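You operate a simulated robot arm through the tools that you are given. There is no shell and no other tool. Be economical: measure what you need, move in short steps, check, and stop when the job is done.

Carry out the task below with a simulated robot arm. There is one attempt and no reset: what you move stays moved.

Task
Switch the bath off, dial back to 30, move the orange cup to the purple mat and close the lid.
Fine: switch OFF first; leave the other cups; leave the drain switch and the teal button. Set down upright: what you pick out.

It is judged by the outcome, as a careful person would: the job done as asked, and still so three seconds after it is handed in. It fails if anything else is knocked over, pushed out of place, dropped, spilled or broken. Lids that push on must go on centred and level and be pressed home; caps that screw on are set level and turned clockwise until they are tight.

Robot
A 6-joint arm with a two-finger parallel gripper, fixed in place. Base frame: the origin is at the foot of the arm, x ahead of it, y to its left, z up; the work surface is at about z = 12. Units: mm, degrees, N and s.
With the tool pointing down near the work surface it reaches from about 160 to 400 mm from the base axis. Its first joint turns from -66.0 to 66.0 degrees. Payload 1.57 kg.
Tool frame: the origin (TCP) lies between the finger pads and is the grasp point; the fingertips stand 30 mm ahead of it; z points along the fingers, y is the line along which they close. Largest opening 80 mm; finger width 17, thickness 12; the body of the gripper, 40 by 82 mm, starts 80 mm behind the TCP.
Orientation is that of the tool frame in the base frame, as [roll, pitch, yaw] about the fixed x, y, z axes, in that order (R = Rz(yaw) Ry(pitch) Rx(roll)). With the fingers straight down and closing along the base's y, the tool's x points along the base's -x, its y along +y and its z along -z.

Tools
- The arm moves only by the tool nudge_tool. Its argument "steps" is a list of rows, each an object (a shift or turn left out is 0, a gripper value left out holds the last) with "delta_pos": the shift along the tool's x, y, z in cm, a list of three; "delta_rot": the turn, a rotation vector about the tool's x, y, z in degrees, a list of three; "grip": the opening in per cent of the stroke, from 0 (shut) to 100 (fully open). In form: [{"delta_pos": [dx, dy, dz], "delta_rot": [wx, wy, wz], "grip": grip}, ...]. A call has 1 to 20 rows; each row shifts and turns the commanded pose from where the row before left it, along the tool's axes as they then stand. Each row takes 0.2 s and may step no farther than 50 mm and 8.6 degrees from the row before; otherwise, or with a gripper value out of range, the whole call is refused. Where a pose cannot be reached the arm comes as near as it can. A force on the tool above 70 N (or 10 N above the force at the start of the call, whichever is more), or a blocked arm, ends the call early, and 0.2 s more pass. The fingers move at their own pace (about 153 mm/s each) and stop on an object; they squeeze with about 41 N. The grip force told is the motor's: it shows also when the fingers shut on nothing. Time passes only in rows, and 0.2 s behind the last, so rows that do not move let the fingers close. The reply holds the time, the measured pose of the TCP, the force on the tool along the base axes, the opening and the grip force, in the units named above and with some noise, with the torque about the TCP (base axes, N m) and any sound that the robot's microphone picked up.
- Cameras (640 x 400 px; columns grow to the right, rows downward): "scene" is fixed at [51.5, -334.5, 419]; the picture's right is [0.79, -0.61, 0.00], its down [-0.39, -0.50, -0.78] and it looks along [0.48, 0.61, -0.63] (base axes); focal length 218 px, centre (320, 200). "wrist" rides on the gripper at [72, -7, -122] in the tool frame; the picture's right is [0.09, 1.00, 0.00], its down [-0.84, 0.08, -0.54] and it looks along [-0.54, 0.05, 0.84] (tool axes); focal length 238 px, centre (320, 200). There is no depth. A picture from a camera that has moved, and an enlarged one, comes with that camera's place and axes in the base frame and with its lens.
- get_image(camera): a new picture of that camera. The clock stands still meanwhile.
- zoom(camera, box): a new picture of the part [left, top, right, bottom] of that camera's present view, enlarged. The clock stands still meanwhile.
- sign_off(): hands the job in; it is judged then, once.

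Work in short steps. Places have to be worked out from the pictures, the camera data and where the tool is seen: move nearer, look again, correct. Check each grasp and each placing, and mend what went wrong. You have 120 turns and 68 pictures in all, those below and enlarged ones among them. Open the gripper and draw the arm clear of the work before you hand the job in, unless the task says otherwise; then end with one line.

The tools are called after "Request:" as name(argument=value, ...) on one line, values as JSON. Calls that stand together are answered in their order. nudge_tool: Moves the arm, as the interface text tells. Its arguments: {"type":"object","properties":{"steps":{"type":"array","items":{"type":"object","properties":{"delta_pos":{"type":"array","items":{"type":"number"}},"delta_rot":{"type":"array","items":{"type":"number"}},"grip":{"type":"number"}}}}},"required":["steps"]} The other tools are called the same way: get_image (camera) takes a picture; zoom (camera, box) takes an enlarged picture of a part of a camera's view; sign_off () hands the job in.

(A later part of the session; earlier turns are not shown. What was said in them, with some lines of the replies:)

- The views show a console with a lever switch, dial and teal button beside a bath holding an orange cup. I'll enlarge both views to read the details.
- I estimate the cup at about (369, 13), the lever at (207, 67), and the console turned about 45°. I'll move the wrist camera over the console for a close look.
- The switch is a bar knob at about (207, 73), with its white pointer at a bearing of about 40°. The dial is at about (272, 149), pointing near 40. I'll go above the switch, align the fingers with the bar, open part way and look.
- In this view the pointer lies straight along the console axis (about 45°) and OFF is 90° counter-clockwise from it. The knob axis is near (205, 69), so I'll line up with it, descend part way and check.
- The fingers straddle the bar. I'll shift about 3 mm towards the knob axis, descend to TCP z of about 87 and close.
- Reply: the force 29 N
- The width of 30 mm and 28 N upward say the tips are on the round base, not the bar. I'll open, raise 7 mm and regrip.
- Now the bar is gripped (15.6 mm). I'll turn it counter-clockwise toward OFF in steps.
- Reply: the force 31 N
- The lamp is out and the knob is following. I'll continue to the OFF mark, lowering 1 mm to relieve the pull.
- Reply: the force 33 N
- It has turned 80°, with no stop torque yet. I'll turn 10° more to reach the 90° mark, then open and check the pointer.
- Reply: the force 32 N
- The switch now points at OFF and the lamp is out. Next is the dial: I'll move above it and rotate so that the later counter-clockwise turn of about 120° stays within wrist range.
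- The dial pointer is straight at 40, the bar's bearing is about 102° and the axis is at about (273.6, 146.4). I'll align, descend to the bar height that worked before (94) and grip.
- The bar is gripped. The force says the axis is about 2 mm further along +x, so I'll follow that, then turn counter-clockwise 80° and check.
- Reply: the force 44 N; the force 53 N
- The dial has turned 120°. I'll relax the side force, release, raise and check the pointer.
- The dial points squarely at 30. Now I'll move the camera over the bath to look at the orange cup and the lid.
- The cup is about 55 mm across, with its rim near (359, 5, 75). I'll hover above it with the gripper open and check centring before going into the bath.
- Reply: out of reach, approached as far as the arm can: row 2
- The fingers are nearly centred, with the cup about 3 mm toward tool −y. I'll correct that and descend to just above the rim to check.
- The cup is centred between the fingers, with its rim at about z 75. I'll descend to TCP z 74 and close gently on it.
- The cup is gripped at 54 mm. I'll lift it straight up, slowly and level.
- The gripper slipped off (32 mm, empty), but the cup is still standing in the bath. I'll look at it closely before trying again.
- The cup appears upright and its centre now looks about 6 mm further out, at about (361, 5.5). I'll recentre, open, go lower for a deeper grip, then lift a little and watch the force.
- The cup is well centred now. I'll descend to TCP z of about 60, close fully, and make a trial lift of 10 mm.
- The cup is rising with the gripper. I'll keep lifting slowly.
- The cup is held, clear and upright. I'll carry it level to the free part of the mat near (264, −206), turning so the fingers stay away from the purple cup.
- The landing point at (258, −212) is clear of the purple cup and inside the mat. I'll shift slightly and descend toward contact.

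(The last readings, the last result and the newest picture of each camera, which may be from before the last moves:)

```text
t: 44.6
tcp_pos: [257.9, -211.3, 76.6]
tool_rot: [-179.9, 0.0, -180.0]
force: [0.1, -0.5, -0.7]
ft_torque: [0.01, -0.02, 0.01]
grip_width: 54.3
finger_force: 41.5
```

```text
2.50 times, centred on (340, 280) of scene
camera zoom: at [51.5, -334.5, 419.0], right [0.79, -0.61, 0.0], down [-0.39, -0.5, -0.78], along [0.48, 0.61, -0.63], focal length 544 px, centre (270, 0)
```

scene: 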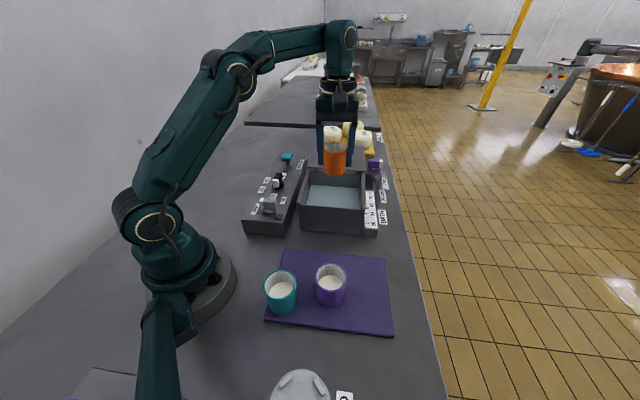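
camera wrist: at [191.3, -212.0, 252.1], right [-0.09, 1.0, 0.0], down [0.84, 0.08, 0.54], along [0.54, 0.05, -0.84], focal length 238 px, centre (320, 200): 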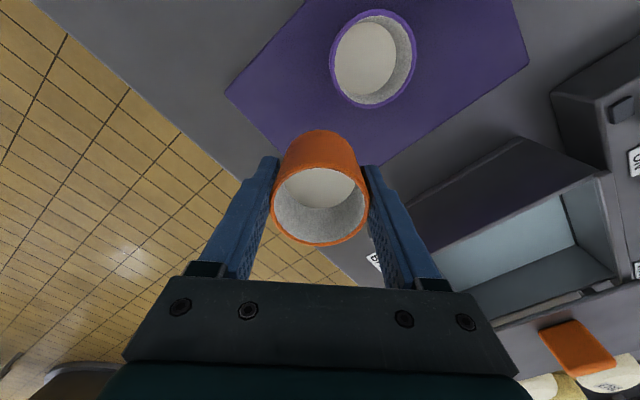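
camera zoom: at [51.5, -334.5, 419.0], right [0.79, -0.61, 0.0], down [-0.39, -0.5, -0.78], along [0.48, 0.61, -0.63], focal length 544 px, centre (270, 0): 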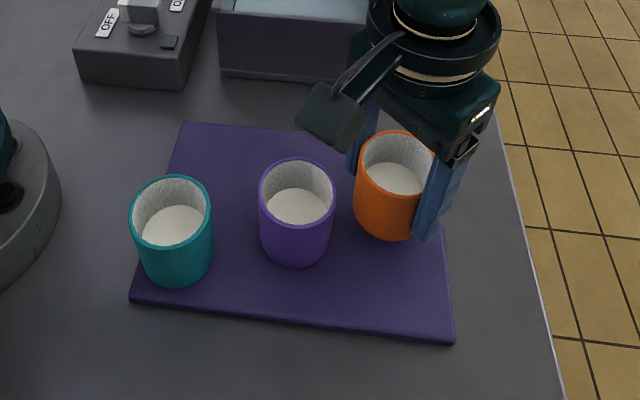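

The cup is close but not down yet. I'll descend in 2–3 mm steps, watching for contact force.

Request:
nudge_tool(steps=[{"delta_pos": [0, 0, 0.3]}, {"delta_pos": [0, 0, 0.3]}, {"delta_pos": [0, 0, 0.2]}, {}])

Request:
nudge_tool(steps=[{"delta_pos": [0, 0, 0.2]}, {"delta_pos": [0, 0, 0.2]}, {}])

```text
t: 45.6
tcp_pos: [259.1, -212.7, 68.6]
tool_rot: [-180.0, 0.0, 179.9]
force: [-0.4, -0.9, -1.4]
ft_torque: [-0.04, 0.01, 0.04]
grip_width: 54.2
finger_force: 40.6
```

```text
t: 46.4
tcp_pos: [256.4, -211.7, 64.8]
tool_rot: [-180.0, 0.0, 179.9]
force: [0.1, 0.5, -1.3]
ft_torque: [0.03, -0.03, 0.0]
grip_width: 54.2
finger_force: 40.8
```

No contact yet at z 64.8, so I'll carry on in small steps.

Request:
nudge_tool(steps=[{"delta_pos": [0, 0, 0.2]}, {"delta_pos": [0, 0, 0.2]}, {}])

Request:
zoom(camera="scene", box=[300, 220, 420, 330])

```text
t: 47.2
tcp_pos: [258.5, -212.1, 60.7]
tool_rot: [-180.0, 0.0, 179.9]
force: [0.5, -0.3, -0.9]
ft_torque: [-0.02, -0.03, -0.03]
grip_width: 53.9
finger_force: 41.6
```

```text
3.64 times, centred on (360, 275) of scene
camera zoom: at [51.5, -334.5, 419.0], right [0.79, -0.61, 0.0], down [-0.39, -0.5, -0.78], along [0.48, 0.61, -0.63], focal length 792 px, centre (174, -73)
```

zoom: 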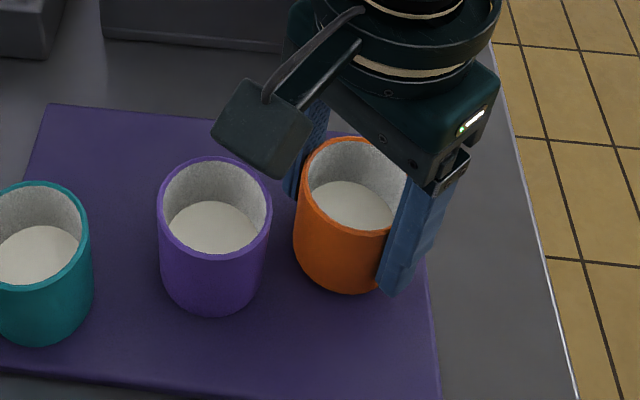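

Request:
nudge_tool(steps=[{"delta_pos": [0, 0, 0.2]}, {"delta_pos": [0, 0, 0.2]}, {}])

```text
t: 48.0
tcp_pos: [258.7, -212.0, 58.7]
tool_rot: [-179.8, 0.2, -179.9]
force: [-6.0, 6.9, 37.8]
ft_torque: [0.06, 0.02, -0.07]
grip_width: 54.4
finger_force: 41.0
```

That is contact: 38 N at z 58.7, so the cup is standing on the mat. I'll ease the pressure, open gradually and lift straight off.

Request:
nudge_tool(steps=[{"delta_pos": [0, 0, -0.2]}, {}])

Request:
nudge_tool(steps=[{"grip": 72}, {"grip": 85}, {"grip": 95}, {}, {"delta_pos": [0, 0, -2]}, {"delta_pos": [0, 0, -4]}, {"delta_pos": [0, 0, -5]}, {"delta_pos": [0, 0, -5]}])

Request:
zoom(camera="scene", box=[240, 200, 440, 360])

```text
t: 48.6
tcp_pos: [258.9, -213.2, 59.0]
tool_rot: [-179.9, 0.0, 179.9]
force: [3.3, -2.3, 6.7]
ft_torque: [-0.21, -0.22, 0.02]
grip_width: 53.8
finger_force: 41.1
```

```text
t: 50.4
tcp_pos: [258.0, -211.4, 219.1]
tool_rot: [-179.9, 0.0, 179.9]
force: [0.3, -0.4, 1.4]
ft_torque: [0.01, 0.0, -0.01]
grip_width: 75.8
finger_force: 0.1
```

```text
2.50 times, centred on (340, 280) of scene
camera zoom: at [51.5, -334.5, 419.0], right [0.79, -0.61, 0.0], down [-0.39, -0.5, -0.78], along [0.48, 0.61, -0.63], focal length 544 px, centre (270, 0)
```

zoom: 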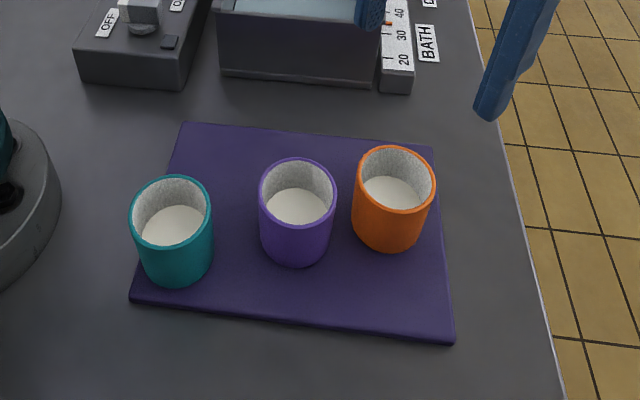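

The orange cup stands upright on the mat and the others are undisturbed. Next is the lid: I'll move to the near side of the bath, tilt the tool outwards and look at the lid and its rails.

Request:
nudge_tool(steps=[{"delta_pos": [-1, 4.3, 0], "grip": 0}, {"delta_pos": [-1, 4.3, 0]}, {"delta_pos": [-1, 4.3, 0]}, {"delta_pos": [-1, 4.3, 0]}, {"delta_rot": [0, 0, -7.5]}, {"delta_rot": [0, 0, -7.5]}, {"delta_rot": [0, 0, -7.5]}, {"delta_rot": [0, 0, -7.5]}, {"delta_rot": [0, 0, -7.5]}, {"delta_rot": [0, 0, -7.5]}, {"delta_rot": [0, -8, 0]}, {"delta_rot": [0, -8, 0]}, {"delta_rot": [0, -8, 0]}, {}])

Request:
get_image(camera="wrist")

Request:
zoom(camera="scene", box=[290, 120, 400, 240])

```text
t: 53.4
tcp_pos: [298.6, -40.9, 218.8]
tool_rot: [-179.9, 24.1, -135.0]
force: [-0.2, -0.6, 0.8]
ft_torque: [-0.03, -0.01, 0.0]
grip_width: 0.0
finger_force: 21.2
```

```text
23 pictures are left
camera wrist: at [220.9, -126.5, 301.1], right [-0.76, 0.65, -0.04], down [0.33, 0.44, 0.84], along [0.56, 0.62, -0.55], focal length 238 px, centre (320, 200)
```

wrist: 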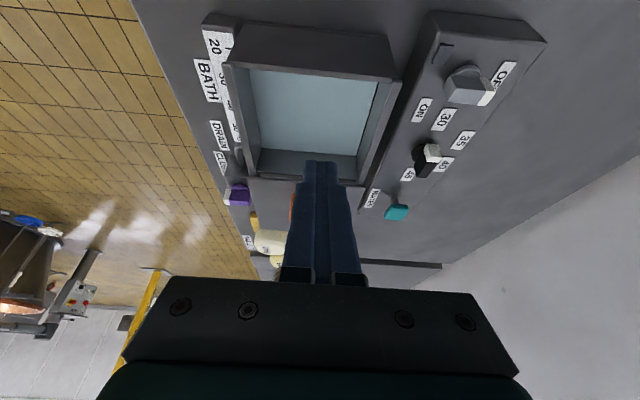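

```text
3.33 times, centred on (345, 180) of scene
camera zoom: at [51.5, -334.5, 419.0], right [0.79, -0.61, 0.0], down [-0.39, -0.5, -0.78], along [0.48, 0.61, -0.63], focal length 726 px, centre (237, 267)
```

zoom: 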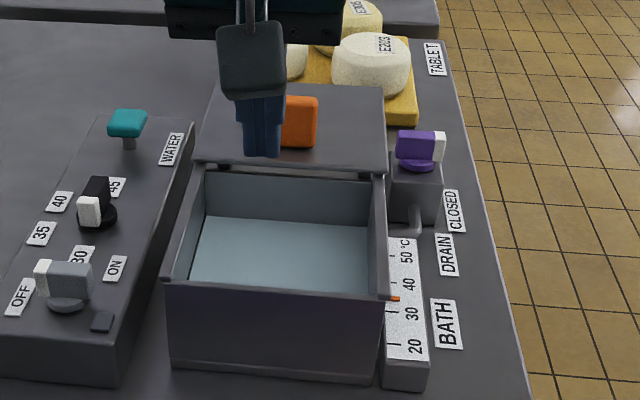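

The fingers hide the lid from here. I'll go to the console side, where the earlier view showed the lid well, and look at it from the side.

Request:
nudge_tool(steps=[{"delta_rot": [0, 8, 0]}, {"delta_rot": [0, 8, 0]}, {"delta_rot": [0, 8, 0]}, {"delta_pos": [-3.1, 3.6, 0]}, {"delta_pos": [-3.1, 3.6, 0]}, {"delta_pos": [-3.1, 3.6, 0]}, {"delta_pos": [-3.1, 3.6, 0]}, {"delta_rot": [0, 0, 8.3]}, {"delta_rot": [0, 0, 8.3]}, {"delta_rot": [0, 0, 8.3]}, {"delta_rot": [0, 0, 8.3]}, {"delta_rot": [0, 0, 8.3]}, {"delta_rot": [0, 0, 8.3]}, {"delta_rot": [0, 0, 8.3]}, {"delta_rot": [0, 0, 8.3]}, {"delta_rot": [0, 0, 8.3]}, {"delta_rot": [0, 0, 8.3]}, {"delta_rot": [0, 0, 8.3]}, {"delta_rot": [0, 0, 8.3]}])

Request:
nudge_tool(steps=[{"delta_pos": [0, 0, 3]}, {"delta_pos": [0, 0, 3]}, {"delta_rot": [0, -8, 0]}, {"delta_rot": [0, -8, 0]}, {}])

Request:
get_image(camera="wrist")

```text
t: 57.4
tcp_pos: [284.1, 150.3, 219.1]
tool_rot: [-180.0, 0.2, 125.2]
force: [-1.2, 0.0, 0.2]
ft_torque: [0.0, 0.02, 0.0]
grip_width: 0.1
finger_force: 21.3
```

```text
t: 58.6
tcp_pos: [284.4, 149.6, 158.8]
tool_rot: [180.0, 16.1, 125.4]
force: [0.3, 0.6, -0.1]
ft_torque: [0.01, -0.02, -0.02]
grip_width: 0.0
finger_force: 21.0
```

```text
21 pictures are left
camera wrist: at [218.9, 229.9, 255.8], right [0.76, 0.65, -0.03], down [0.44, -0.49, 0.75], along [0.48, -0.58, -0.66], focal length 238 px, centre (320, 200)
```

wrist: 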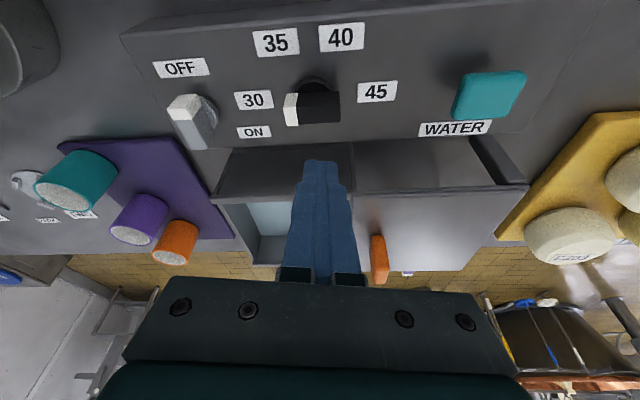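

Request:
zoom(camera="wrist", box=[330, 110, 550, 290])

```text
2.22 times, centred on (440, 200) of wrist
camera zoom: at [218.9, 229.9, 255.8], right [0.76, 0.65, -0.03], down [0.44, -0.49, 0.75], along [0.48, -0.58, -0.66], focal length 530 px, centre (53, 200)
```

zoom: 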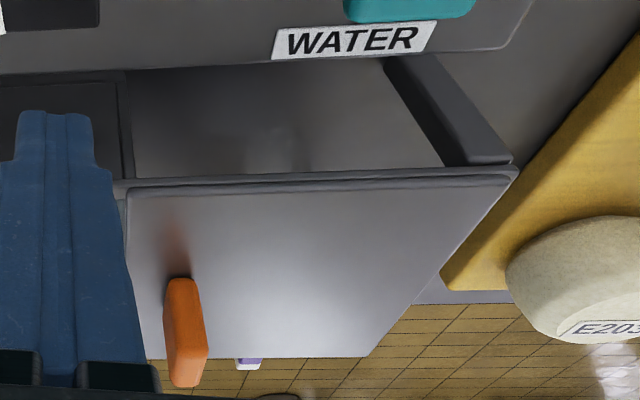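

The close view shows a flat lid sliding on rails, with a post at the far end, so closing it means pulling the orange handle towards the base along the bath axis. The handle centre is about (436, 79), spanning z 102–146. I'll go back over the bath and tilt the tool outward 40° to reach it.

Request:
nudge_tool(steps=[{"delta_rot": [0, 8, 0]}, {"delta_rot": [0, 8, 0]}, {"delta_pos": [0, 0, -3]}, {"delta_pos": [0, 0, -3]}, {"delta_rot": [0, 0, -8.3]}, {"delta_rot": [0, 0, -8.3]}, {"delta_rot": [0, 0, -8.3]}, {"delta_rot": [0, 0, -8.3]}, {"delta_rot": [0, 0, -8.3]}, {"delta_rot": [0, 0, -8.3]}, {"delta_rot": [0, 0, -8.3]}, {"delta_rot": [0, 0, -8.3]}, {"delta_rot": [0, 0, -8.3]}, {"delta_rot": [0, 0, -8.3]}, {"delta_rot": [0, 0, -8.3]}, {"delta_rot": [0, 0, -8.3]}])

Request:
nudge_tool(steps=[{"delta_pos": [1.93, -3.9, 0], "grip": 85}, {"delta_pos": [1.93, -3.9, 0]}, {"delta_pos": [1.93, -3.9, 0]}, {"delta_pos": [1.93, -3.9, 0]}, {"delta_rot": [0, -8, 0]}, {"delta_rot": [0, -8, 0]}, {"delta_rot": [0, -8, 0]}, {"delta_rot": [0, -8, 0]}, {"delta_rot": [0, -8, 0]}, {}])

```text
t: 62.0
tcp_pos: [284.0, 150.7, 217.4]
tool_rot: [-179.9, 0.0, -134.9]
force: [0.4, -0.2, 0.6]
ft_torque: [-0.03, -0.01, 0.0]
grip_width: 0.0
finger_force: 21.0
```

```text
t: 64.2
tcp_pos: [340.5, -16.2, 219.4]
tool_rot: [-179.8, 40.1, -134.9]
force: [-0.3, 0.0, 0.6]
ft_torque: [0.02, 0.01, -0.03]
grip_width: 68.4
finger_force: 0.1
```

Request:
nudge_tool(steps=[{"delta_pos": [-1.6, 0, 2.72]}, {"delta_pos": [-1.6, 0, 2.72]}, {"delta_pos": [-1.6, 0, 2.72]}, {}])

Request:
get_image(camera="wrist")

Request:
zoom(camera="scene", box=[290, 100, 400, 240])

```text
t: 65.2
tcp_pos: [402.1, 48.2, 186.9]
tool_rot: [-179.8, 40.0, -135.0]
force: [0.3, 0.3, -0.2]
ft_torque: [0.01, 0.0, 0.02]
grip_width: 68.1
finger_force: 0.1
```

```text
19 pictures are left
camera wrist: at [313.7, -51.7, 234.5], right [-0.75, 0.66, -0.06], down [0.15, 0.26, 0.95], along [0.64, 0.71, -0.3], focal length 238 px, centre (320, 200)
```

wrist: 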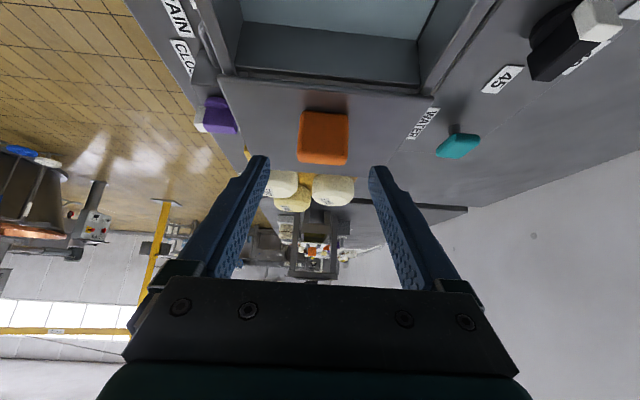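

```text
2.86 times, centred on (345, 170) of scene
camera zoom: at [51.5, -334.5, 419.0], right [0.79, -0.61, 0.0], down [-0.39, -0.5, -0.78], along [0.48, 0.61, -0.63], focal length 622 px, centre (249, 286)
```

zoom: 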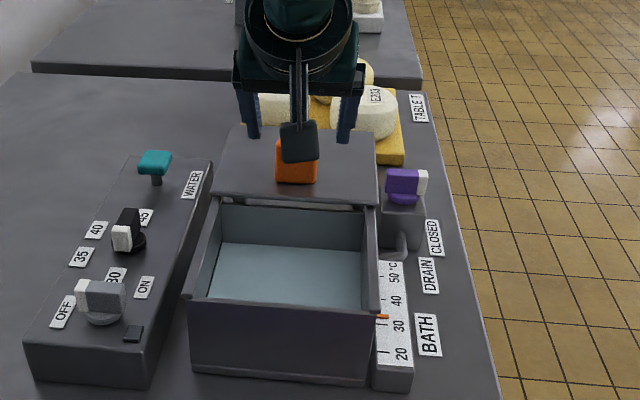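

The handle is centred between the fingers. I'll advance along the tool axis to bring it between the pads.

Request:
nudge_tool(steps=[{"delta_pos": [0, 0, 2]}, {"delta_pos": [0, 0, 2]}, {"delta_pos": [0, 0, 1.8]}, {}])

Request:
get_image(camera="wrist")

Request:
zoom(camera="scene", box=[310, 130, 370, 190])

```text
t: 66.2
tcp_pos: [428.7, 74.2, 143.8]
tool_rot: [-179.9, 40.0, -135.0]
force: [-0.5, -0.4, 0.5]
ft_torque: [-0.01, 0.0, 0.02]
grip_width: 68.0
finger_force: 0.1
```

```text
17 pictures are left
camera wrist: at [339.3, -26.0, 190.4], right [-0.75, 0.65, -0.06], down [0.15, 0.26, 0.95], along [0.64, 0.71, -0.3], focal length 238 px, centre (320, 200)
```

wrist: 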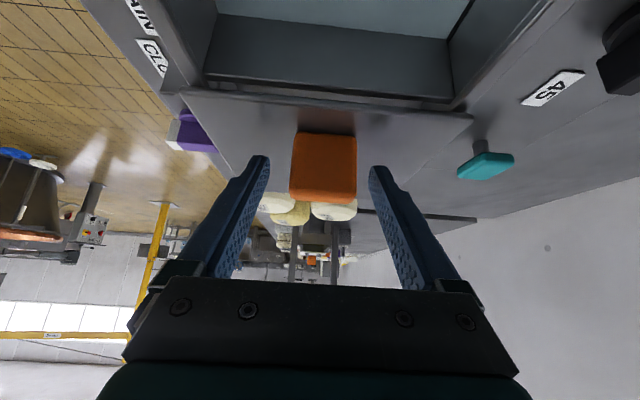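

```text
6.67 times, centred on (340, 160) of scene
camera zoom: at [51.5, -334.5, 419.0], right [0.79, -0.61, 0.0], down [-0.39, -0.5, -0.78], along [0.48, 0.61, -0.63], focal length 1452 px, centre (187, 467)
```

zoom: 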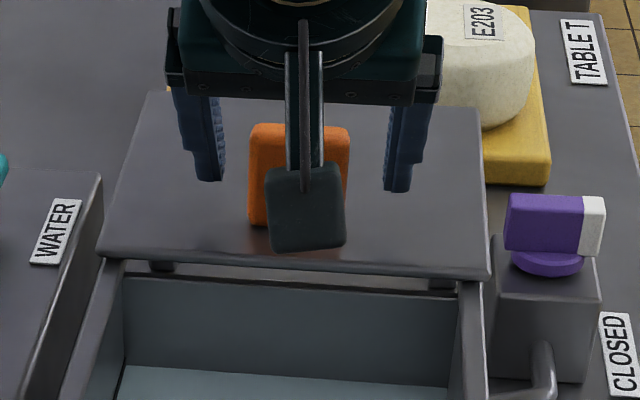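

The pads flank the handle with the tips clear of the lid. I'll close on it.

Request:
nudge_tool(steps=[{"grip": 60}, {"grip": 45}, {"grip": 30}, {}, {}])

```text
t: 67.4
tcp_pos: [429.0, 74.8, 143.1]
tool_rot: [179.6, 39.8, -135.0]
force: [-20.9, 19.8, 3.3]
ft_torque: [-0.45, -1.0, -0.72]
grip_width: 41.8
finger_force: 45.5
```

Gripped (41.8 mm) with a side load. I'll ease 2.5 mm toward it, then pull 20 mm along the rails and check the force.

Request:
nudge_tool(steps=[{"delta_pos": [0, 0.25, 0]}, {}])

Request:
nudge_tool(steps=[{"delta_pos": [0.38, 0, -0.32]}, {"delta_pos": [0.38, 0, -0.32]}, {"delta_pos": [0.38, 0, -0.32]}, {"delta_pos": [0.38, 0, -0.32]}])

Request:
zoom(camera="scene", box=[290, 100, 400, 240])

```text
t: 68.0
tcp_pos: [427.4, 74.2, 142.5]
tool_rot: [-179.8, 39.9, -135.1]
force: [-2.8, 1.8, 1.5]
ft_torque: [0.27, 1.36, 0.5]
grip_width: 41.8
finger_force: 45.0
```

```text
t: 69.0
tcp_pos: [414.0, 60.5, 142.4]
tool_rot: [-179.7, 40.1, -135.1]
force: [12.3, -11.1, -6.0]
ft_torque: [0.71, 0.27, 0.37]
grip_width: 41.8
finger_force: 45.0
```

```text
2.86 times, centred on (345, 170) of scene
camera zoom: at [51.5, -334.5, 419.0], right [0.79, -0.61, 0.0], down [-0.39, -0.5, -0.78], along [0.48, 0.61, -0.63], focal length 622 px, centre (249, 286)
```

zoom: 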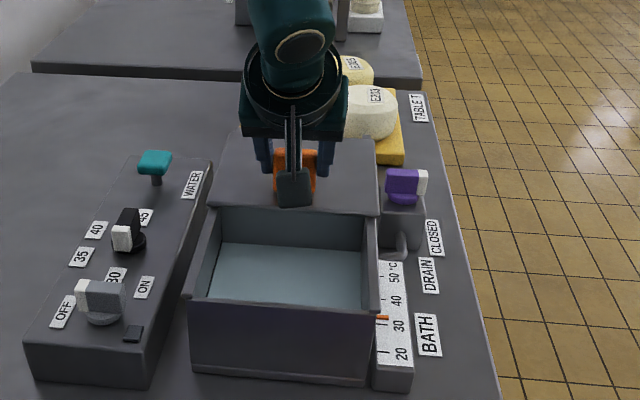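

The lid slides smoothly with the handle. I'll continue the pull with a small side correction.

Request:
nudge_tool(steps=[{"delta_pos": [0.61, -0.1, -0.51]}, {"delta_pos": [0.61, 0, -0.51]}, {"delta_pos": [0.61, 0, -0.51]}, {"delta_pos": [0.61, 0, -0.51]}, {"delta_pos": [0.61, 0, -0.51]}, {"delta_pos": [0.61, 0, -0.51]}, {"delta_pos": [0.61, 0, -0.51]}, {"delta_pos": [0.61, 0, -0.51]}])

Request:
zoom(camera="scene", box=[290, 100, 400, 240])

```text
t: 70.8
tcp_pos: [369.5, 15.6, 143.0]
tool_rot: [-180.0, 40.0, -134.9]
force: [6.7, -5.5, 3.7]
ft_torque: [-0.16, 0.02, -0.19]
grip_width: 41.9
finger_force: 45.2
```

```text
2.86 times, centred on (345, 170) of scene
camera zoom: at [51.5, -334.5, 419.0], right [0.79, -0.61, 0.0], down [-0.39, -0.5, -0.78], along [0.48, 0.61, -0.63], focal length 622 px, centre (249, 286)
```

zoom: 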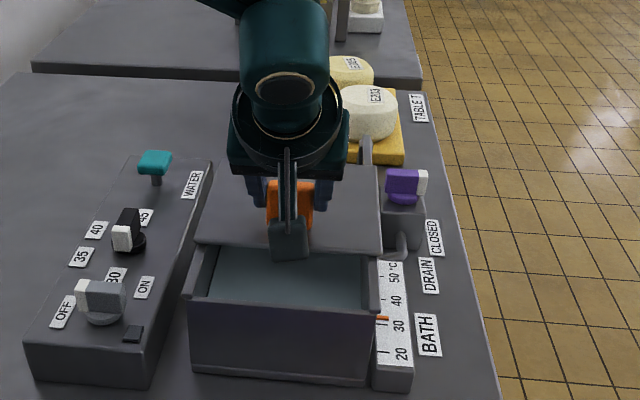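

It is about halfway closed. I'll continue another 56 mm.

Request:
nudge_tool(steps=[{"delta_pos": [0.61, 0, -0.51]}, {"delta_pos": [0.61, 0, -0.51]}, {"delta_pos": [0.61, 0, -0.51]}, {"delta_pos": [0.61, 0, -0.51]}, {"delta_pos": [0.61, 0, -0.51]}, {"delta_pos": [0.61, 0, -0.51]}, {"delta_pos": [0.61, 0, -0.51]}])

Request:
zoom(camera="scene", box=[290, 100, 400, 240])

```text
t: 72.4
tcp_pos: [329.1, -23.9, 141.7]
tool_rot: [-179.8, 40.1, -135.0]
force: [12.8, -10.7, 11.4]
ft_torque: [0.41, 0.57, 0.38]
grip_width: 41.6
finger_force: 44.9
```

```text
2.86 times, centred on (345, 170) of scene
camera zoom: at [51.5, -334.5, 419.0], right [0.79, -0.61, 0.0], down [-0.39, -0.5, -0.78], along [0.48, 0.61, -0.63], focal length 622 px, centre (249, 286)
```

zoom: 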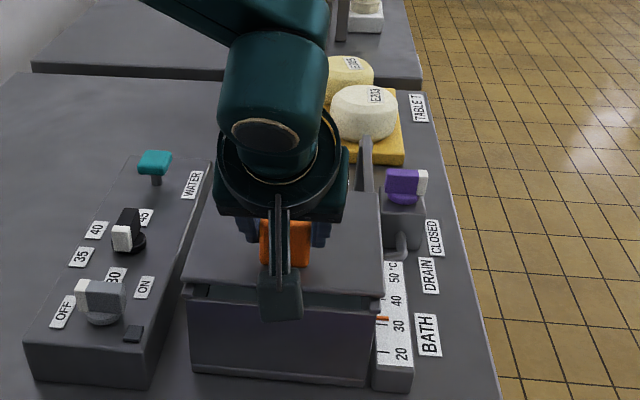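

It is nearly closed. I'll take slow steps until the stop is felt.

Request:
nudge_tool(steps=[{"delta_pos": [0.31, -0.1, -0.26]}, {"delta_pos": [0.31, 0, -0.26]}, {"delta_pos": [0.31, 0, -0.26]}, {"delta_pos": [0.23, 0, -0.19]}, {}])

Request:
zoom(camera="scene", box=[290, 130, 400, 240])

```text
t: 73.6
tcp_pos: [322.1, -32.9, 142.5]
tool_rot: [179.9, 40.3, -135.0]
force: [33.1, 22.0, -2.9]
ft_torque: [-0.06, -0.64, 0.07]
grip_width: 41.8
finger_force: 45.3
```

```text
3.64 times, centred on (345, 185) of scene
camera zoom: at [51.5, -334.4, 419.0], right [0.79, -0.61, 0.0], down [-0.39, -0.5, -0.78], along [0.48, 0.61, -0.63], focal length 792 px, centre (229, 254)
```

zoom: 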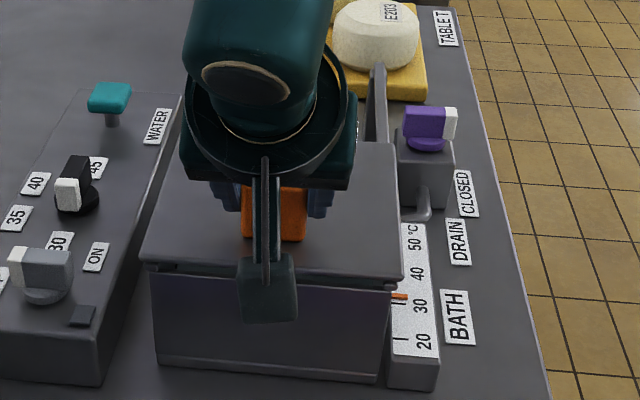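

About 39 N now opposes the pull, which suggests the lid is at its stop. One more 3 mm pull will confirm it doesn't move.

Request:
nudge_tool(steps=[{"delta_pos": [0.15, 0, -0.13]}, {"delta_pos": [0.08, 0, -0.06]}])

```text
t: 74.2
tcp_pos: [318.1, -36.0, 144.2]
tool_rot: [179.7, 40.2, -135.5]
force: [29.7, 25.0, -5.1]
ft_torque: [-0.07, -0.64, 0.1]
grip_width: 42.0
finger_force: 45.1
```

The force stayed about the same but the tool moved a little, so the fingers may be slipping on the handle. I'll ease back, release, withdraw along the tool axis and look.

Request:
nudge_tool(steps=[{"delta_pos": [-0.3, 0, 0.25]}, {"grip": 70}, {"grip": 85}, {}, {"delta_pos": [0, 0, -3]}, {"delta_pos": [0, 0, -4]}, {"delta_pos": [0, 0, -4]}, {"delta_pos": [0, 0, -4]}, {"delta_rot": [0, 8, 0]}, {"delta_rot": [0, 8, 0]}, {"delta_rot": [0, 8, 0]}, {"delta_rot": [0, 8, 0]}, {"delta_rot": [0, 8, 0]}])

Request:
get_image(camera="scene")

Request:
get_image(camera="wrist")

Request:
zoom(camera="scene", box=[290, 130, 400, 240])

```text
t: 77.0
tcp_pos: [252.6, -101.6, 256.6]
tool_rot: [-179.8, -0.2, -135.0]
force: [-0.4, 0.0, 0.6]
ft_torque: [0.0, -0.03, 0.0]
grip_width: 68.0
finger_force: 0.1
```

```text
11 pictures are left
```

scene: 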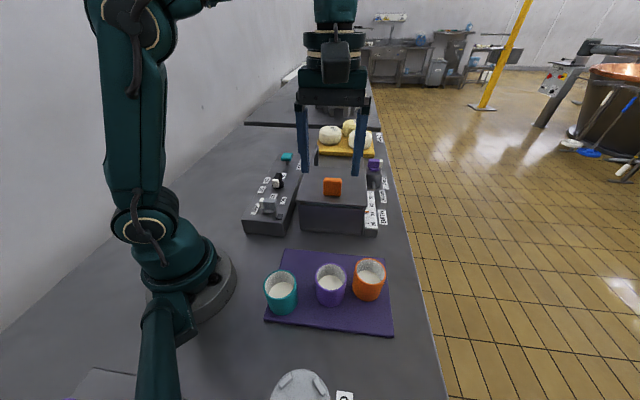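

```text
10 pictures are left
camera wrist: at [205.7, -157.6, 379.7], right [-0.77, 0.64, 0.0], down [0.54, 0.65, 0.54], along [0.35, 0.41, -0.84], focal length 238 px, centre (320, 200)
```

wrist: 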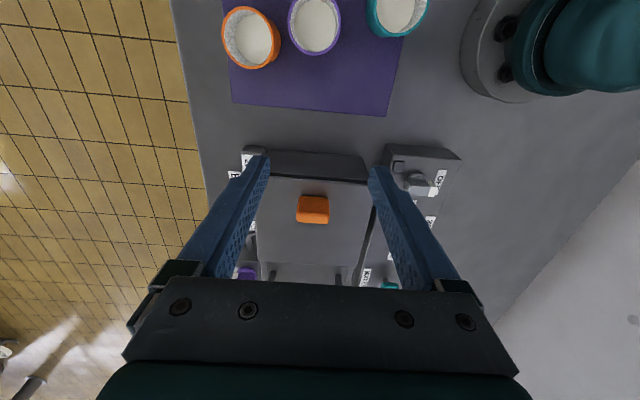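

```text
3.64 times, centred on (345, 185) of scene
camera zoom: at [51.5, -334.5, 419.0], right [0.79, -0.61, 0.0], down [-0.39, -0.5, -0.78], along [0.48, 0.61, -0.63], focal length 792 px, centre (229, 254)
```

zoom: 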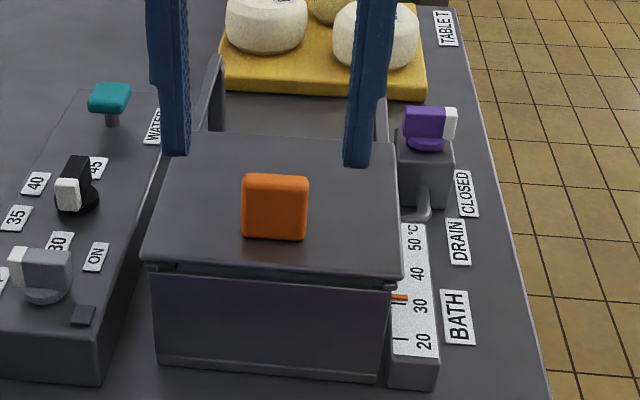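

The lid covers the bath. I'll zoom in on the front edge to check it's fully home.

Request:
zoom(camera="scene", box=[295, 165, 375, 225])

Request:
zoom(camera="wrist", box=[230, 135, 410, 295])

```text
6.67 times, centred on (335, 195) of scene
camera zoom: at [51.5, -334.5, 419.0], right [0.79, -0.61, 0.0], down [-0.39, -0.5, -0.78], along [0.48, 0.61, -0.63], focal length 1452 px, centre (220, 233)
```

zoom: 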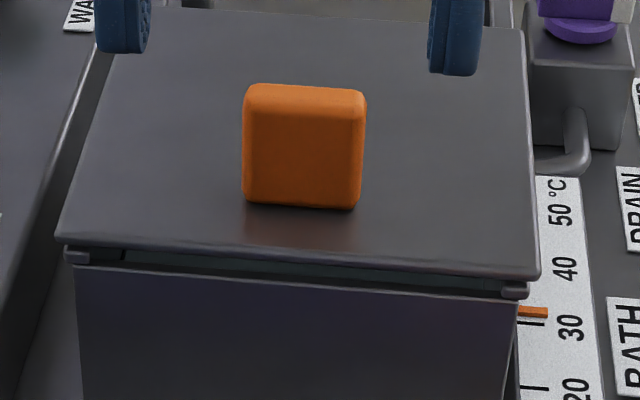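

```text
2.50 times, centred on (320, 215) of wrist
camera zoom: at [205.7, -157.6, 379.7], right [-0.77, 0.64, 0.0], down [0.54, 0.65, 0.54], along [0.35, 0.41, -0.84], focal length 596 px, centre (320, 162)
```

zoom: 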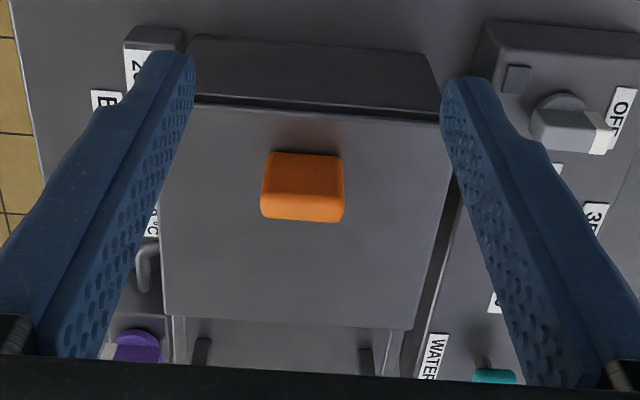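

The lid's front edge lies over the near wall and hadn't moved with the last pull, so it seems to be at its stop. To be sure, I'll push lightly on the back of the handle with closed fingers.

Request:
nudge_tool(steps=[{"delta_pos": [-4.6, 0, 0], "grip": 0}, {"delta_pos": [-4.6, 0, 0]}, {"delta_pos": [-4.6, 0, 0]}, {"delta_pos": [0, 0, 4]}, {"delta_pos": [0, 0, 4]}, {"delta_pos": [0, 0, 2.6]}, {}])

Request:
zoom(camera="scene", box=[290, 130, 400, 240])

```text
t: 78.6
tcp_pos: [339.2, -4.3, 140.9]
tool_rot: [-179.9, 0.0, -135.1]
force: [0.2, -0.8, 1.0]
ft_torque: [0.03, -0.02, 0.0]
grip_width: 0.3
finger_force: 21.3
out of reach, approached as far as the arm can: row 3
```

```text
3.64 times, centred on (345, 185) of scene
camera zoom: at [51.5, -334.5, 419.0], right [0.79, -0.61, 0.0], down [-0.39, -0.5, -0.78], along [0.48, 0.61, -0.63], focal length 792 px, centre (229, 254)
```

zoom: 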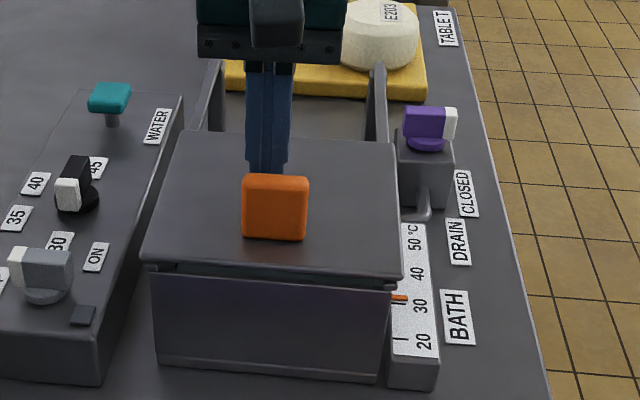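

Request:
nudge_tool(steps=[{"delta_pos": [0, -0.6, 0]}, {"delta_pos": [0.3, 0, 0]}, {"delta_pos": [0.3, 0, 0]}, {"delta_pos": [0.3, 0, 0]}, {"delta_pos": [0.2, 0, 0]}, {}])

```text
t: 80.0
tcp_pos: [336.9, -14.2, 141.9]
tool_rot: [-179.9, 0.5, -135.0]
force: [26.0, 22.4, -3.1]
ft_torque: [0.16, 0.34, 0.05]
grip_width: 0.0
finger_force: 21.6
```

The push meets 34 N with no lid movement, so the lid is at its stop. I'll back off, rise clear, retract and take a final look.

Request:
nudge_tool(steps=[{"delta_pos": [-0.8, 0, 0]}, {"delta_pos": [0, 0, -4]}, {"delta_pos": [0, 0, -4]}, {"delta_pos": [0, 0, -3]}, {"delta_pos": [4, 0, 0], "grip": 50}, {"delta_pos": [4, 0, 0]}, {"delta_pos": [3, 3, 0]}, {"delta_pos": [0, 4, -2]}, {}, {}])

Request:
zoom(camera="scene", box=[230, 130, 430, 350])

Request:
zoom(camera="scene", box=[235, 145, 400, 240])

```text
t: 82.2
tcp_pos: [208.6, -38.8, 266.9]
tool_rot: [-180.0, -0.1, -135.1]
force: [-0.8, 0.3, -0.1]
ft_torque: [0.0, 0.01, -0.02]
grip_width: 40.0
finger_force: 0.0
out of reach, approached as far as the arm can: row 4
```

```text
1.82 times, centred on (330, 240) of scene
camera zoom: at [51.5, -334.5, 419.0], right [0.79, -0.61, 0.0], down [-0.39, -0.5, -0.78], along [0.48, 0.61, -0.63], focal length 396 px, centre (302, 127)
```

zoom: 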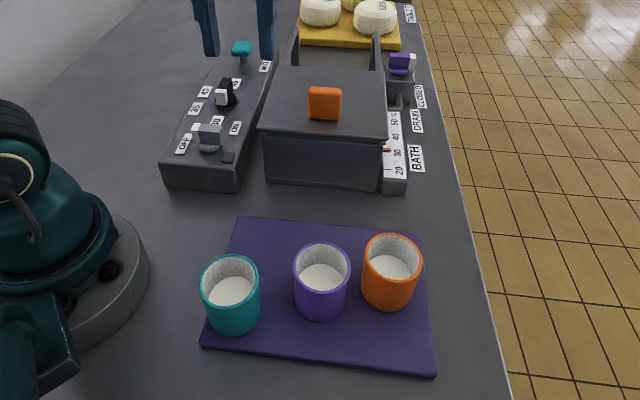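

```text
3.88 times, centred on (318, 192) of scene
camera zoom: at [51.5, -334.5, 419.0], right [0.79, -0.61, 0.0], down [-0.39, -0.5, -0.78], along [0.48, 0.61, -0.63], focal length 845 px, centre (330, 229)
```

zoom: 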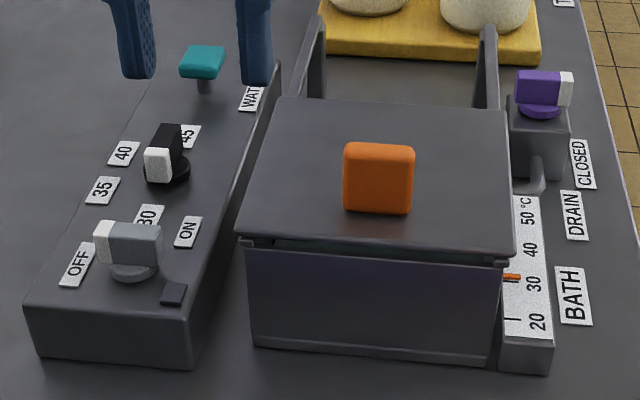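

Everything checks out: switch OFF, dial at 30, orange cup upright on the purple mat, lid closed, nothing else moved and the arm clear. I'll hand it in.

Request:
sign_off()

```text
The job is handed in.
```

The bath was switched off first, the dial is back at 30, the orange cup is upright on the purple mat, and the lid is slid shut to its stop; I didn't touch the other cups, the drain switch or the teal button.
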